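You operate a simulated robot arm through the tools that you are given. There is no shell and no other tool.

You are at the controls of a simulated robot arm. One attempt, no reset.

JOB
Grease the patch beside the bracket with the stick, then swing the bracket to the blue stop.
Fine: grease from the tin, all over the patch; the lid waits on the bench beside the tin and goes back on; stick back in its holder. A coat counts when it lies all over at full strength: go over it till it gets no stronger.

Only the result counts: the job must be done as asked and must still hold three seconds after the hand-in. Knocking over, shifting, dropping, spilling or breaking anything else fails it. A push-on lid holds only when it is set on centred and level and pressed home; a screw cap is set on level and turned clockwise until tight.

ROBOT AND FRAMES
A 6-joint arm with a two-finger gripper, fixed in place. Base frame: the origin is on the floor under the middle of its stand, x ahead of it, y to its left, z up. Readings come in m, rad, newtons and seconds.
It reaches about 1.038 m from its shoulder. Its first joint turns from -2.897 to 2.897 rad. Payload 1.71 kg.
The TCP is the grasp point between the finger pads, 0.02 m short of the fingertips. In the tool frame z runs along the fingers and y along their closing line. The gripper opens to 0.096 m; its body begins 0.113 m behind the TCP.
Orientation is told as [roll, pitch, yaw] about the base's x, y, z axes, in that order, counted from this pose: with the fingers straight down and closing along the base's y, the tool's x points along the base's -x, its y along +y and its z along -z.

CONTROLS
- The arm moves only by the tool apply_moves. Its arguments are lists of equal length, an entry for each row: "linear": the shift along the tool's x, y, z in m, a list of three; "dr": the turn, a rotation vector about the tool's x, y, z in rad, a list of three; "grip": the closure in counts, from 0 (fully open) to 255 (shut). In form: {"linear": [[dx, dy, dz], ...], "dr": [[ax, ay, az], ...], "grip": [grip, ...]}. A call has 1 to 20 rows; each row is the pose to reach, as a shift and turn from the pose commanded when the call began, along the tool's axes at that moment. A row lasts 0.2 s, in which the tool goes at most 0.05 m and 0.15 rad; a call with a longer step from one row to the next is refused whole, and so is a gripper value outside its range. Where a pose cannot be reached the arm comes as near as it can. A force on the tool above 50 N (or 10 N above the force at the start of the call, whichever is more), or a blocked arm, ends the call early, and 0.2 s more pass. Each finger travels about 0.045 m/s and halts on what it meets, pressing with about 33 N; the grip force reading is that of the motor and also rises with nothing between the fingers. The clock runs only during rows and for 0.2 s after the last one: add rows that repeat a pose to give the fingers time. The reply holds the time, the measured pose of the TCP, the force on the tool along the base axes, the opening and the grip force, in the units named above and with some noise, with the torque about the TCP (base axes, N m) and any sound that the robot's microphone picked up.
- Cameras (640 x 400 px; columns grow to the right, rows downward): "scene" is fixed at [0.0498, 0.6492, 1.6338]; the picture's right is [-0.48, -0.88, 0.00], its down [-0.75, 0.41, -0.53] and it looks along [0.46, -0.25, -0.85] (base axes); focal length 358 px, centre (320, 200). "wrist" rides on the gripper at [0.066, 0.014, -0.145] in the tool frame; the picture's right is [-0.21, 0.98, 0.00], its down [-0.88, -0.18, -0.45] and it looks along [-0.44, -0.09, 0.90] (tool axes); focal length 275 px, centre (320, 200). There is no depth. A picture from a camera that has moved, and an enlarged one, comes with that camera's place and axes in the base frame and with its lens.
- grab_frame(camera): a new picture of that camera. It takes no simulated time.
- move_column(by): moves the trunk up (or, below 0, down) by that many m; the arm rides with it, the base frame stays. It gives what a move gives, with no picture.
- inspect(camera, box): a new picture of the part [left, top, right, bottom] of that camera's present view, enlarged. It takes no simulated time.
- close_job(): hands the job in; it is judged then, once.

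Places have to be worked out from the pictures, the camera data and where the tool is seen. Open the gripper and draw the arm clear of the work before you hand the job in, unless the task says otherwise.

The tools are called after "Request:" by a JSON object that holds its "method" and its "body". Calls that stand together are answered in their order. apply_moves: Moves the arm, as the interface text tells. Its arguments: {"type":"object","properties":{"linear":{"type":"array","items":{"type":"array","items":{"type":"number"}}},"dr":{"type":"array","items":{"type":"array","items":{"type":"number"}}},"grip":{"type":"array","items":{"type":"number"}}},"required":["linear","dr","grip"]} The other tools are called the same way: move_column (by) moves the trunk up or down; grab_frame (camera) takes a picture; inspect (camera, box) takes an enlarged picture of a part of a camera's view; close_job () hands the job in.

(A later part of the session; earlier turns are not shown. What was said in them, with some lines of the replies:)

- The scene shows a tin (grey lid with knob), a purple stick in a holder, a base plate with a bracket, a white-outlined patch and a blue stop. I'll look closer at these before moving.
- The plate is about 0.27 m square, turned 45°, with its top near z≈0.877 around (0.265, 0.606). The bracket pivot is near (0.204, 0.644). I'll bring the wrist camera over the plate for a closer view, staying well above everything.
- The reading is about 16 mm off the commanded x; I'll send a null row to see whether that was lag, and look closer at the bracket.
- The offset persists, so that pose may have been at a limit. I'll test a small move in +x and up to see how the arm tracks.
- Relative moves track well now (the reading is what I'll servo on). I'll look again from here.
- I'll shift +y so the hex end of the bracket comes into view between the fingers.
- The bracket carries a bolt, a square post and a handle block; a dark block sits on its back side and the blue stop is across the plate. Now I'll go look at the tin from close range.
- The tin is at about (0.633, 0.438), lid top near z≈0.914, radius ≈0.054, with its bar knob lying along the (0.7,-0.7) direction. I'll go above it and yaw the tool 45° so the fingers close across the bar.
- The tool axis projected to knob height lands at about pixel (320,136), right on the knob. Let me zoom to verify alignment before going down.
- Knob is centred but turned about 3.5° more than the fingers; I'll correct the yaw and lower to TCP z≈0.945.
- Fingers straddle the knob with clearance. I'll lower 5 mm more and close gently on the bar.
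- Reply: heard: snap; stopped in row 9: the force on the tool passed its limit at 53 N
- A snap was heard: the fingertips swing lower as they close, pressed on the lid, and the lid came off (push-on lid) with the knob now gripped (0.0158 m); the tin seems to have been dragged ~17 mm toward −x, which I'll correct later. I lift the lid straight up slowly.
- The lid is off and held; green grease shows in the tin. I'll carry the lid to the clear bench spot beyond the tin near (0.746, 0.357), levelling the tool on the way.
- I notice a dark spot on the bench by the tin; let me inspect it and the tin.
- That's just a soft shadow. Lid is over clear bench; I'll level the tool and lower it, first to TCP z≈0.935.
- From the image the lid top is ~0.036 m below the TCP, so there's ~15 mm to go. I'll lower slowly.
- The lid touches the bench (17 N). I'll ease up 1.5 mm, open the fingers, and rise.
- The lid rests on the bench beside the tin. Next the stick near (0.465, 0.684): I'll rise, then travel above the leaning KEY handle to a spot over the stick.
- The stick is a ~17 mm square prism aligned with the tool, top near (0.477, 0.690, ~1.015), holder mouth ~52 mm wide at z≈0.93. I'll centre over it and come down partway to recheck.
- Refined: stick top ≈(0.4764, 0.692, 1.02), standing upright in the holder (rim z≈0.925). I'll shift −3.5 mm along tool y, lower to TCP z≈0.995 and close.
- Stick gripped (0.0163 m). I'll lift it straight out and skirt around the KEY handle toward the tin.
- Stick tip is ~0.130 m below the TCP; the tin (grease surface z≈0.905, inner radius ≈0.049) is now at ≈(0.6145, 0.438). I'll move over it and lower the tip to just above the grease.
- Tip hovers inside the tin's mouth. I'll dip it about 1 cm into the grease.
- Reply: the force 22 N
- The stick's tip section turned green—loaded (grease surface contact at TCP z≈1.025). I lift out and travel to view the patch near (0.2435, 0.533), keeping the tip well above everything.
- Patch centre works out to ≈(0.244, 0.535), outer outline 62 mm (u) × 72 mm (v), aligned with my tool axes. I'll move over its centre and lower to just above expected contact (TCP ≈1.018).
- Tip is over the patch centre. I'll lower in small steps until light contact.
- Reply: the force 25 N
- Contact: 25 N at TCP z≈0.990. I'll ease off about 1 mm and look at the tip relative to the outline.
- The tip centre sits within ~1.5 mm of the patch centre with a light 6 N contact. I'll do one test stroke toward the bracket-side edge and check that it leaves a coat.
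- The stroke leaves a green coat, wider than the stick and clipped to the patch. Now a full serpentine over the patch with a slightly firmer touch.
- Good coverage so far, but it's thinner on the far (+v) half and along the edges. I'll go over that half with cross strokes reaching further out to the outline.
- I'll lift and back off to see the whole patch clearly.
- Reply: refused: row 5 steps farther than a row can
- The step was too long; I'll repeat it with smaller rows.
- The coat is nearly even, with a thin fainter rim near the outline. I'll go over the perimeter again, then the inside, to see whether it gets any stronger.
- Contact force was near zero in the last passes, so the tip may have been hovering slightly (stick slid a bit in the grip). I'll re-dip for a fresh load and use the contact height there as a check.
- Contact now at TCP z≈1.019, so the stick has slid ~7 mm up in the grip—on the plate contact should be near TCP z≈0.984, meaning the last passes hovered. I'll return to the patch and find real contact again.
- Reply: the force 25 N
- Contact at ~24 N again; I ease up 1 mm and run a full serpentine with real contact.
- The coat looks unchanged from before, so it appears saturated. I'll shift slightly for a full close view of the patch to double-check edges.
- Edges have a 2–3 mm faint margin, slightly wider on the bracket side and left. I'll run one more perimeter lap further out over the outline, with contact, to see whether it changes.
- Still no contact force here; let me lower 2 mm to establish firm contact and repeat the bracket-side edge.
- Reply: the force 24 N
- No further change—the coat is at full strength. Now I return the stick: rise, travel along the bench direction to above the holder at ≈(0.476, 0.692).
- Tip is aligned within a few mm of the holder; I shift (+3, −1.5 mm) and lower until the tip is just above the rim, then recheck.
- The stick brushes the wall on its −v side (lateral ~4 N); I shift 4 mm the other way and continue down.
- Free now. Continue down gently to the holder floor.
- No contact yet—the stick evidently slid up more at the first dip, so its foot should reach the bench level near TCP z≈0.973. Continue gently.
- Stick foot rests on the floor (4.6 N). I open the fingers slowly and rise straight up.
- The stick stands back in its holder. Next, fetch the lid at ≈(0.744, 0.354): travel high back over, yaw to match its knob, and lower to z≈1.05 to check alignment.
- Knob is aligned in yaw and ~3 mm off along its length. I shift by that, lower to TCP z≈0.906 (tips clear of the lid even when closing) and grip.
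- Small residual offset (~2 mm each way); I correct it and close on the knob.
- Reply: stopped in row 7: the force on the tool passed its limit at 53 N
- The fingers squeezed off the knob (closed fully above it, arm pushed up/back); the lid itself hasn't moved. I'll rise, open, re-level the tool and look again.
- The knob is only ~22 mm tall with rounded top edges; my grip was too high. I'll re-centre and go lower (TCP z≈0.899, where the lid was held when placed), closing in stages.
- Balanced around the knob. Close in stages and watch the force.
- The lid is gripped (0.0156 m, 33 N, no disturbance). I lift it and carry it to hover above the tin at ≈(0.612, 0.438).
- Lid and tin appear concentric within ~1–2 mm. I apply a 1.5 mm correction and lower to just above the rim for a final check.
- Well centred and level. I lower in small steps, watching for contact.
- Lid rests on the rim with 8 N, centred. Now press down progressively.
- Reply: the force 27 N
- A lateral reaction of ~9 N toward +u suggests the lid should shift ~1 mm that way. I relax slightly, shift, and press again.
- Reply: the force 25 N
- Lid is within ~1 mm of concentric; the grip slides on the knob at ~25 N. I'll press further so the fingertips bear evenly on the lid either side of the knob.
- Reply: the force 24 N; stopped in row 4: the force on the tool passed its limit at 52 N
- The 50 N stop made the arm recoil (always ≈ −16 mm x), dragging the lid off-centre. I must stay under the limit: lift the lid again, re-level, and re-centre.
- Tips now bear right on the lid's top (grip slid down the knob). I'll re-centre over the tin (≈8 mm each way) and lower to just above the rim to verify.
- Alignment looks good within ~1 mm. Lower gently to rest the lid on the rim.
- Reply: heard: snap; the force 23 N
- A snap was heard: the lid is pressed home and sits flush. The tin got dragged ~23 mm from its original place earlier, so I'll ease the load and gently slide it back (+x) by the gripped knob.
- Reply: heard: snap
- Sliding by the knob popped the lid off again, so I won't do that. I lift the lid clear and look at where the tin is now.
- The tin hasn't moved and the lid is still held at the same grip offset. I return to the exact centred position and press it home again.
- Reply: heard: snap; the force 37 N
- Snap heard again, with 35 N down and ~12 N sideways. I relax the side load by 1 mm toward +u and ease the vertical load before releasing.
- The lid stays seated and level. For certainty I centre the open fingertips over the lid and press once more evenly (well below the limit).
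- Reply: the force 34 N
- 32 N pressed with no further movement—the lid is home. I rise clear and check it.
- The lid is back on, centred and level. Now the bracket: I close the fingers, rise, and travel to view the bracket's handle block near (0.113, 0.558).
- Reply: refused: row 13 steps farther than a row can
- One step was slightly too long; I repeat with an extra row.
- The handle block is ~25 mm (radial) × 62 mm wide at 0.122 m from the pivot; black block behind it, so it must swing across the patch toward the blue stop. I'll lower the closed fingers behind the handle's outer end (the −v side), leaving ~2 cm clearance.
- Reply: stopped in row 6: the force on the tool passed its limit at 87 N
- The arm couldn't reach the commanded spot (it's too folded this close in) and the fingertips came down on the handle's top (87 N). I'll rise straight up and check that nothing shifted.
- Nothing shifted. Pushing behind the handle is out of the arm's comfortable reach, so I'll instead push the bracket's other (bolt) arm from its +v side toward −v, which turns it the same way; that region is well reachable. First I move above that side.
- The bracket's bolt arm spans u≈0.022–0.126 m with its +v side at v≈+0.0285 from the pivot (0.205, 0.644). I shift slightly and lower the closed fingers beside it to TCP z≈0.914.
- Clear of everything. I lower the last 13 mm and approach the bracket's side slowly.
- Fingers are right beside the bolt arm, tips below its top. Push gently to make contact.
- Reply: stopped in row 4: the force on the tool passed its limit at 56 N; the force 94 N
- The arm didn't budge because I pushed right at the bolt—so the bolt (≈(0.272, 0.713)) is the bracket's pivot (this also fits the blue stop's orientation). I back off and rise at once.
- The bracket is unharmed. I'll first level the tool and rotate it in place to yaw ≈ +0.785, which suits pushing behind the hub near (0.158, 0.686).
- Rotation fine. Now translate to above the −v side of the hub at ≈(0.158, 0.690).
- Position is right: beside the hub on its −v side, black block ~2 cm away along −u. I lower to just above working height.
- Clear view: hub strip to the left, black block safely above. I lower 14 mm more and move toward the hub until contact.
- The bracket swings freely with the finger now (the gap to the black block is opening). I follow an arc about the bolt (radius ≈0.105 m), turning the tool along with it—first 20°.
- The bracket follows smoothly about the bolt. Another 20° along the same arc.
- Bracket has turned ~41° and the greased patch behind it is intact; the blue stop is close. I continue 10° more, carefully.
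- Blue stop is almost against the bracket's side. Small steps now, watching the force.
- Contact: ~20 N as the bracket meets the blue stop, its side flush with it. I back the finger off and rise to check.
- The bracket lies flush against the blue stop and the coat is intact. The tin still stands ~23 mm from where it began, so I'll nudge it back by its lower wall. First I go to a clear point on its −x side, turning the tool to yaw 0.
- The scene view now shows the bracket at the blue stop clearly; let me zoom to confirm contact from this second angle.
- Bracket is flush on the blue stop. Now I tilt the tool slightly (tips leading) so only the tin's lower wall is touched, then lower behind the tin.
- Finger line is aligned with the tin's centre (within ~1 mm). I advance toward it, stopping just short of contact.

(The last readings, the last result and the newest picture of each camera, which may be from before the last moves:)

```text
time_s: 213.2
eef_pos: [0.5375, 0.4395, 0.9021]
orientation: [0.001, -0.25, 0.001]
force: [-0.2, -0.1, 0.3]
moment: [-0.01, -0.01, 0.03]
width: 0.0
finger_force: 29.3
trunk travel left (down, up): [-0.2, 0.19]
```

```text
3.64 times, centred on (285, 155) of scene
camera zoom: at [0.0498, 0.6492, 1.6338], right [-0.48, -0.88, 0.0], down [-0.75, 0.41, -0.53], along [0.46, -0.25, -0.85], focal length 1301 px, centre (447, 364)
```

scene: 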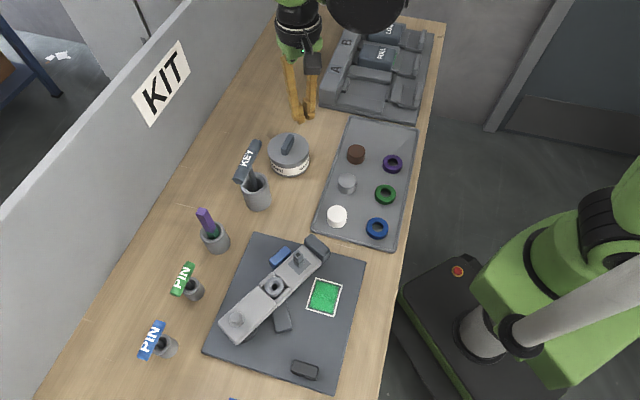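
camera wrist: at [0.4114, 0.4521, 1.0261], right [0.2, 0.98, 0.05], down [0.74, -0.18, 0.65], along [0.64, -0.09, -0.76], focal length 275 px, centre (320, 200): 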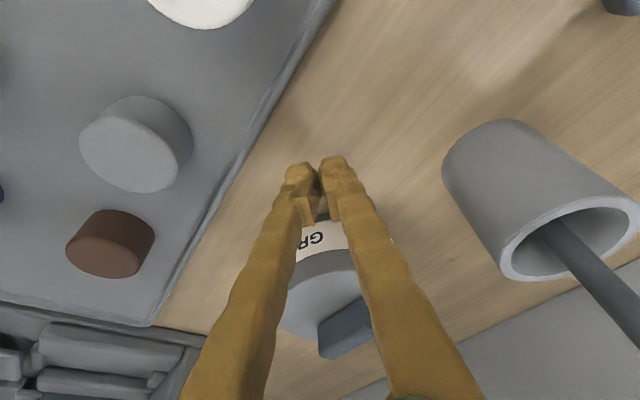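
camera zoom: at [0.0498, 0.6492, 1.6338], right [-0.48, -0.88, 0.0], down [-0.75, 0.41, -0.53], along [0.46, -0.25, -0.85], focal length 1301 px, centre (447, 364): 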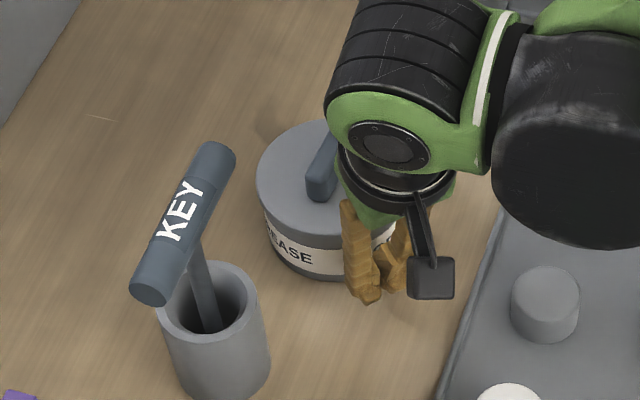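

Close now; I push in 3 mm steps checking force.

Request:
{"method": "apply_moves", "body": {"linear": [[-0.003, 0, 0.0008], [-0.006, 0, 0.0015], [-0.009, 0, 0.0023], [-0.009, 0, 0.0023]], "dr": [[0, 0, 0], [0, 0, 0], [0, 0, 0], [0, 0, 0]], "grip": [255, 255, 255, 255]}}

Request:
{"method": "inspect", "body": {"camera": "wrist", "box": [250, 150, 420, 350]}}

```text
time_s: 214.2
eef_pos: [0.5474, 0.4397, 0.9027]
orientation: [0.002, -0.25, 0.001]
force: [0.4, -1.0, -0.9]
moment: [-0.01, 0.0, -0.04]
width: 0.0002
finger_force: 29.3
trunk travel left (down, up): [-0.2, 0.19]
```

```text
2.00 times, centred on (335, 250) of wrist
camera zoom: at [0.4479, 0.4527, 1.0277], right [0.2, 0.98, 0.05], down [0.74, -0.18, 0.65], along [0.64, -0.09, -0.76], focal length 551 px, centre (290, 100)
```

zoom: 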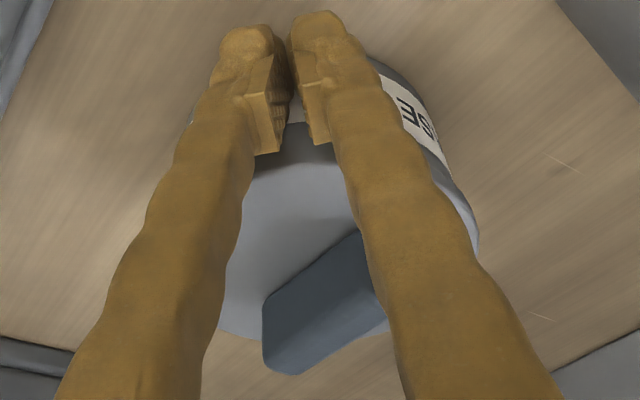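

Request:
{"method": "apply_moves", "body": {"linear": [[-0.002, 0, 0.0005], [-0.004, 0, 0.001], [-0.006, 0, 0.0015], [-0.006, 0, 0.0015]], "dr": [[0, 0, 0], [0, 0, 0], [0, 0, 0], [0, 0, 0]], "grip": [255, 255, 255, 255]}}

Request:
{"method": "inspect", "body": {"camera": "scene", "box": [230, 100, 340, 210]}}

```text
time_s: 215.2
eef_pos: [0.5542, 0.4403, 0.9025]
orientation: [0.002, -0.25, 0.002]
force: [-2.5, 0.4, -0.3]
moment: [0.01, 0.03, -0.05]
width: 0.0061
finger_force: 29.7
trunk travel left (down, up): [-0.2, 0.19]
```

```text
3.64 times, centred on (285, 155) of scene
camera zoom: at [0.0498, 0.6492, 1.6338], right [-0.48, -0.88, 0.0], down [-0.75, 0.41, -0.53], along [0.46, -0.25, -0.85], focal length 1301 px, centre (447, 364)
```

zoom: 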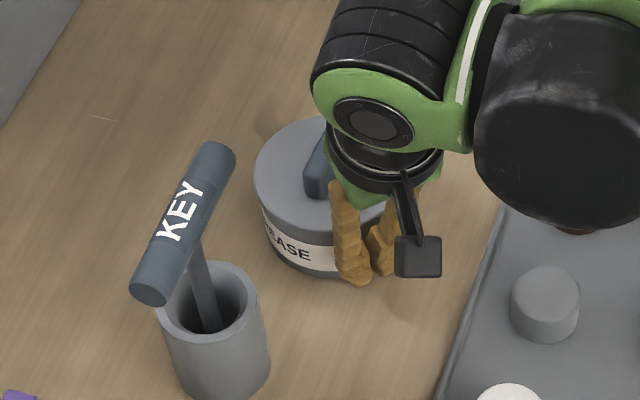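

The tin has started sliding with only a few newtons. Continue gently.

Request:
{"method": "apply_moves", "body": {"linear": [[-0.002, 0, 0.0005], [-0.004, 0, 0.001], [-0.006, 0, 0.0015], [-0.008, 0, 0.002], [-0.008, 0, 0.002]], "dr": [[0, 0, 0], [0, 0, 0], [0, 0, 0], [0, 0, 0], [0, 0, 0]], "grip": [255, 255, 255, 255, 255]}}

Request:
{"method": "inspect", "body": {"camera": "scene", "box": [230, 100, 340, 210]}}

Request:
{"method": "inspect", "body": {"camera": "wrist", "box": [250, 150, 420, 350]}}

```text
time_s: 216.4
eef_pos: [0.562, 0.4397, 0.9024]
orientation: [0.001, -0.25, 0.002]
force: [-1.8, -0.3, -0.1]
moment: [0.02, 0.01, 0.02]
width: 0.006
finger_force: 29.2
trunk travel left (down, up): [-0.2, 0.19]
```

```text
3.64 times, centred on (285, 155) of scene
camera zoom: at [0.0498, 0.6492, 1.6338], right [-0.48, -0.88, 0.0], down [-0.75, 0.41, -0.53], along [0.46, -0.25, -0.85], focal length 1301 px, centre (447, 364)
```

zoom: 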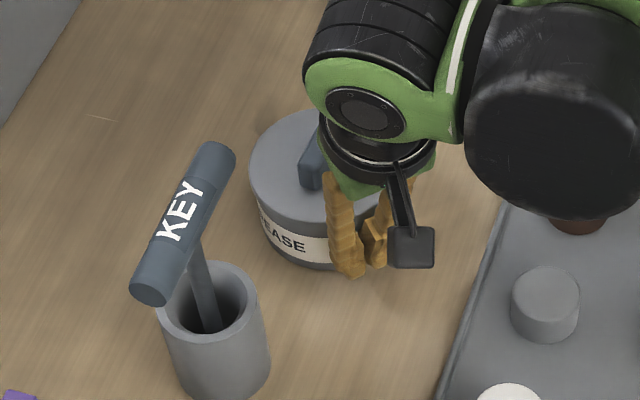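

```text
2.00 times, centred on (335, 250) of wrist
camera zoom: at [0.4623, 0.453, 1.0273], right [0.2, 0.98, 0.05], down [0.74, -0.18, 0.65], along [0.64, -0.09, -0.76], focal length 551 px, centre (290, 100)
```

zoom: 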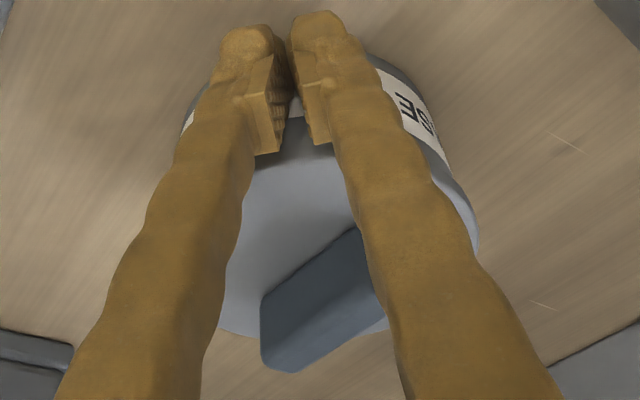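

Request:
{"method": "apply_moves", "body": {"linear": [[-0.002, 0, 0.0005], [-0.004, 0, 0.001], [-0.006, 0, 0.0015], [-0.008, 0, 0.002], [-0.01, 0, 0.0026], [-0.012, 0, 0.0031], [-0.012, 0, 0.0031]], "dr": [[0, 0, 0], [0, 0, 0], [0, 0, 0], [0, 0, 0], [0, 0, 0], [0, 0, 0], [0, 0, 0]], "grip": [255, 255, 255, 255, 255, 255, 255]}}

Request:
{"method": "inspect", "body": {"camera": "scene", "box": [230, 100, 340, 210]}}

```text
time_s: 218.0
eef_pos: [0.5729, 0.4389, 0.9028]
orientation: [0.002, -0.25, 0.002]
force: [-0.8, 0.4, -0.1]
moment: [-0.03, -0.01, -0.04]
width: 0.0062
finger_force: 29.4
trunk travel left (down, up): [-0.2, 0.19]
```

```text
3.64 times, centred on (285, 155) of scene
camera zoom: at [0.0498, 0.6492, 1.6338], right [-0.48, -0.88, 0.0], down [-0.75, 0.41, -0.53], along [0.46, -0.25, -0.85], focal length 1301 px, centre (447, 364)
```

zoom: 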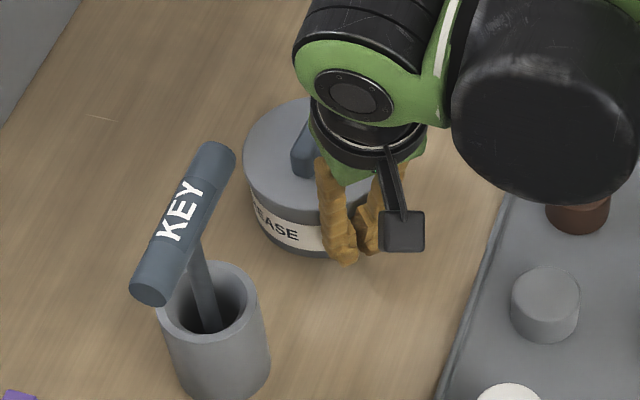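

The tin should now be within a few mm of its original place. I back away −x, then rise straight up and look.

Request:
{"method": "apply_moves", "body": {"linear": [[0.01, 0, -0.0026], [0.0242, 0, -0.0062], [0.0387, 0, -0.0099], [0.0312, 0, -0.039], [0.0213, 0, -0.0777], [0.0114, 0, -0.1165], [0.0016, 0, -0.1552], [-0.0083, 0, -0.194], [-0.0182, 0, -0.2327], [-0.0232, 0, -0.2521], [-0.0232, 0, -0.2521]], "dr": [[0, 0, 0], [0, 0, 0], [0, 0, 0], [0, 0, 0], [0, 0, 0], [0, 0, 0], [0, 0, 0], [0, 0, 0], [0, 0, 0], [0, 0, 0], [0, 0, 0]], "grip": [255, 255, 255, 255, 255, 255, 255, 255, 255, 255, 255]}}

Request:
{"method": "grab_frame", "body": {"camera": "scene"}}

Request:
{"method": "inspect", "body": {"camera": "scene", "box": [180, 110, 330, 260]}}

```text
time_s: 220.4
eef_pos: [0.5346, 0.4372, 1.1494]
orientation: [0.002, -0.25, 0.002]
force: [1.1, 0.4, -0.1]
moment: [0.0, 0.01, -0.03]
width: 0.0001
finger_force: 29.7
trunk travel left (down, up): [-0.2, 0.19]
```

```text
taken
```

scene: 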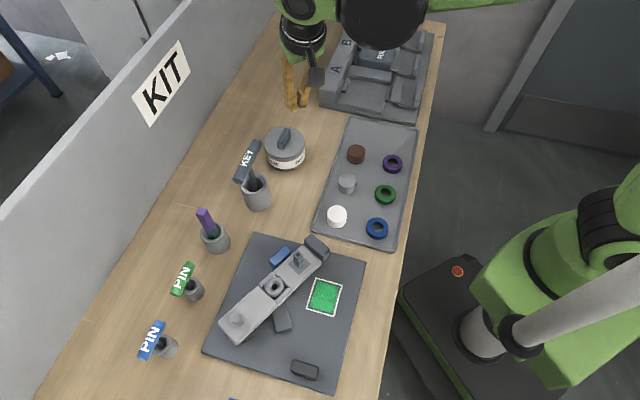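

```text
2.67 times, centred on (255, 185) of scene
camera zoom: at [0.0498, 0.6492, 1.6338], right [-0.48, -0.88, 0.0], down [-0.75, 0.41, -0.53], along [0.46, -0.25, -0.85], focal length 954 px, centre (493, 240)
```

zoom: 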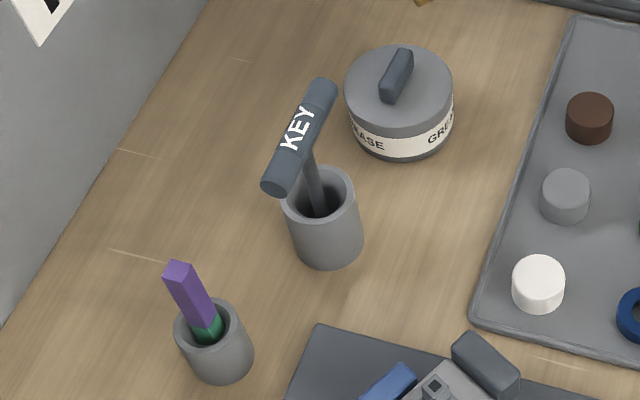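

The tin is back within ~2 mm of its starting place, everything else undisturbed. I zoom on the lid to be sure it's still seated level.

Request:
{"method": "inspect", "body": {"camera": "scene", "box": [255, 115, 315, 175]}}

Request:
{"method": "inspect", "body": {"camera": "scene", "box": [200, 230, 360, 370]}}

Request:
{"method": "grab_frame", "body": {"camera": "wrist"}}

```text
6.67 times, centred on (285, 145) of scene
camera zoom: at [0.0498, 0.6492, 1.6338], right [-0.48, -0.88, 0.0], down [-0.75, 0.41, -0.53], along [0.46, -0.25, -0.85], focal length 2386 px, centre (553, 567)
```

zoom: 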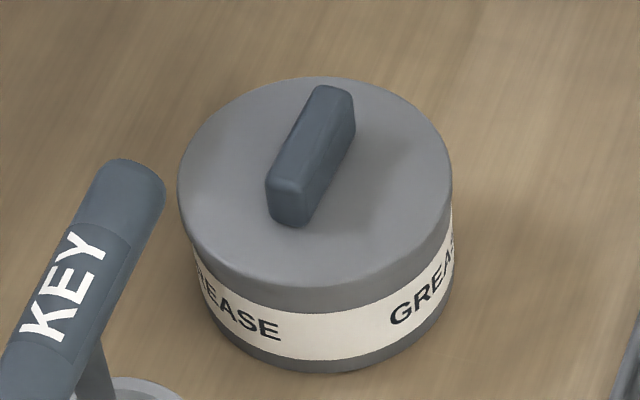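

```text
2.86 times, centred on (280, 300) of scene
camera zoom: at [0.0498, 0.6492, 1.6338], right [-0.48, -0.88, 0.0], down [-0.75, 0.41, -0.53], along [0.46, -0.25, -0.85], focal length 1022 px, centre (434, -86)
```

zoom: 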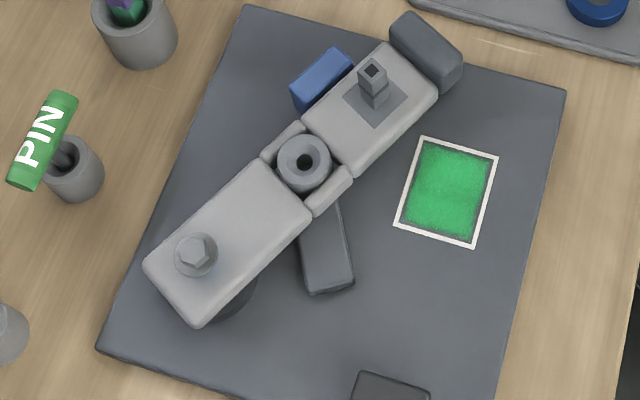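

```text
taken
camera wrist: at [0.4358, 0.4513, 1.2758], right [0.2, 0.98, 0.05], down [0.74, -0.18, 0.65], along [0.64, -0.09, -0.76], focal length 275 px, centre (320, 200)
```

wrist: 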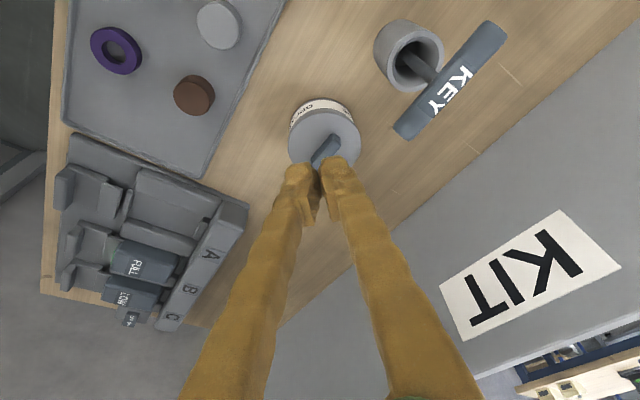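

Lid flush and level, bracket at the stop, patch coated, stick in its holder. I open the gripper, level the tool and draw the arm back to its starting area.

Request:
{"method": "apply_moves", "body": {"linear": [[0.0, 0, -0.03], [0.031, -0.002, -0.05], [0.062, -0.004, -0.068], [0.093, -0.006, -0.086], [0.124, -0.008, -0.104], [0.155, -0.01, -0.122], [0.186, -0.012, -0.14], [0.217, -0.014, -0.158], [0.248, -0.016, -0.176], [0.279, -0.017, -0.193], [0.3102, -0.018, -0.2103], [0.3102, -0.018, -0.2103]], "dr": [[0, 0.02, 0], [0, 0.045, 0], [0, 0.07, 0], [0, 0.095, 0], [0, 0.12, 0], [0, 0.145, 0], [0, 0.17, 0], [0, 0.195, 0], [0, 0.22, 0], [0, 0.25, 0], [0, 0.25, 0], [0, 0.25, 0]], "grip": [255, 220, 180, 140, 100, 60, 20, 0, 0, 0, 0, 0]}}

Request:
{"method": "grab_frame", "body": {"camera": "scene"}}

Request:
{"method": "grab_frame", "body": {"camera": "wrist"}}

```text
time_s: 223.0
eef_pos: [0.1808, 0.4193, 1.2787]
orientation: [0.002, 0.0, 0.001]
force: [-0.5, -1.0, 0.6]
moment: [0.01, 0.0, 0.0]
width: 0.0962
finger_force: 0.1
trunk travel left (down, up): [-0.2, 0.19]
```

```text
taken
```

scene: 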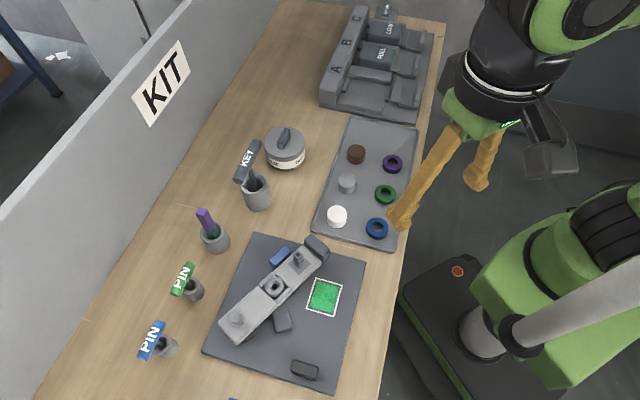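

```text
taken
camera wrist: at [0.1156, 0.433, 1.425], right [0.2, 0.98, 0.0], down [0.88, -0.18, 0.44], along [0.43, -0.09, -0.9], focal length 275 px, centre (320, 200)
```

wrist: 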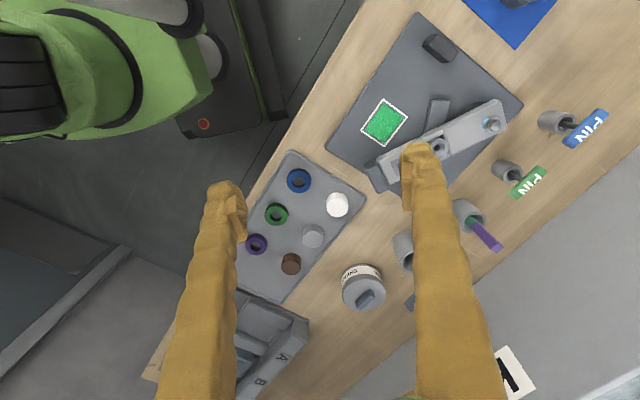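

Everything matches the wanted end state: patch coated, stick in its holder, lid pressed on the tin, bracket at the blue stop, gripper open and clear. Handing in.

Request:
{"method": "close_job", "body": {}}

```text
The job is handed in.
```

The job is handed in: the patch is greased, the bracket is at the blue stop, and the tin and stick are back as they should be. I don't have the judging result.

- **Grease:** I dipped the stick twice and went over the patch until extra passes, including laps out over the outline, changed nothing. A 2–3 mm strip just inside the outline stayed fainter. I took that as the natural edge of the coat, but it is the one thing I'm not fully sure of.
- **Bracket:** It turns on the hex bolt, not the middle hub. I swung it until it pressed on the blue stop at about 20 N. It still lay flush against the stop after I let go.
- **Lid:** It snapped on level and centred, and a further 32 N press moved nothing. It took a few tries and came off once after snapping on, when I tried to slide the tin by its knob.
- **Stick:** It is standing in its holder, tip down.
- **Tin:** It was dragged about 22 mm when the lid first came off. I pushed it back by its lower wall to within about 2 mm of where it started.
- **Hard contacts:** The arm pressed too hard twice at the bracket, 87 N on top of the handle and about 90 N against the bolt end. Apart from a very slight turn of the bracket, the pictures showed nothing shifted or damaged.

The gripper is open and the arm is back near its starting pose.
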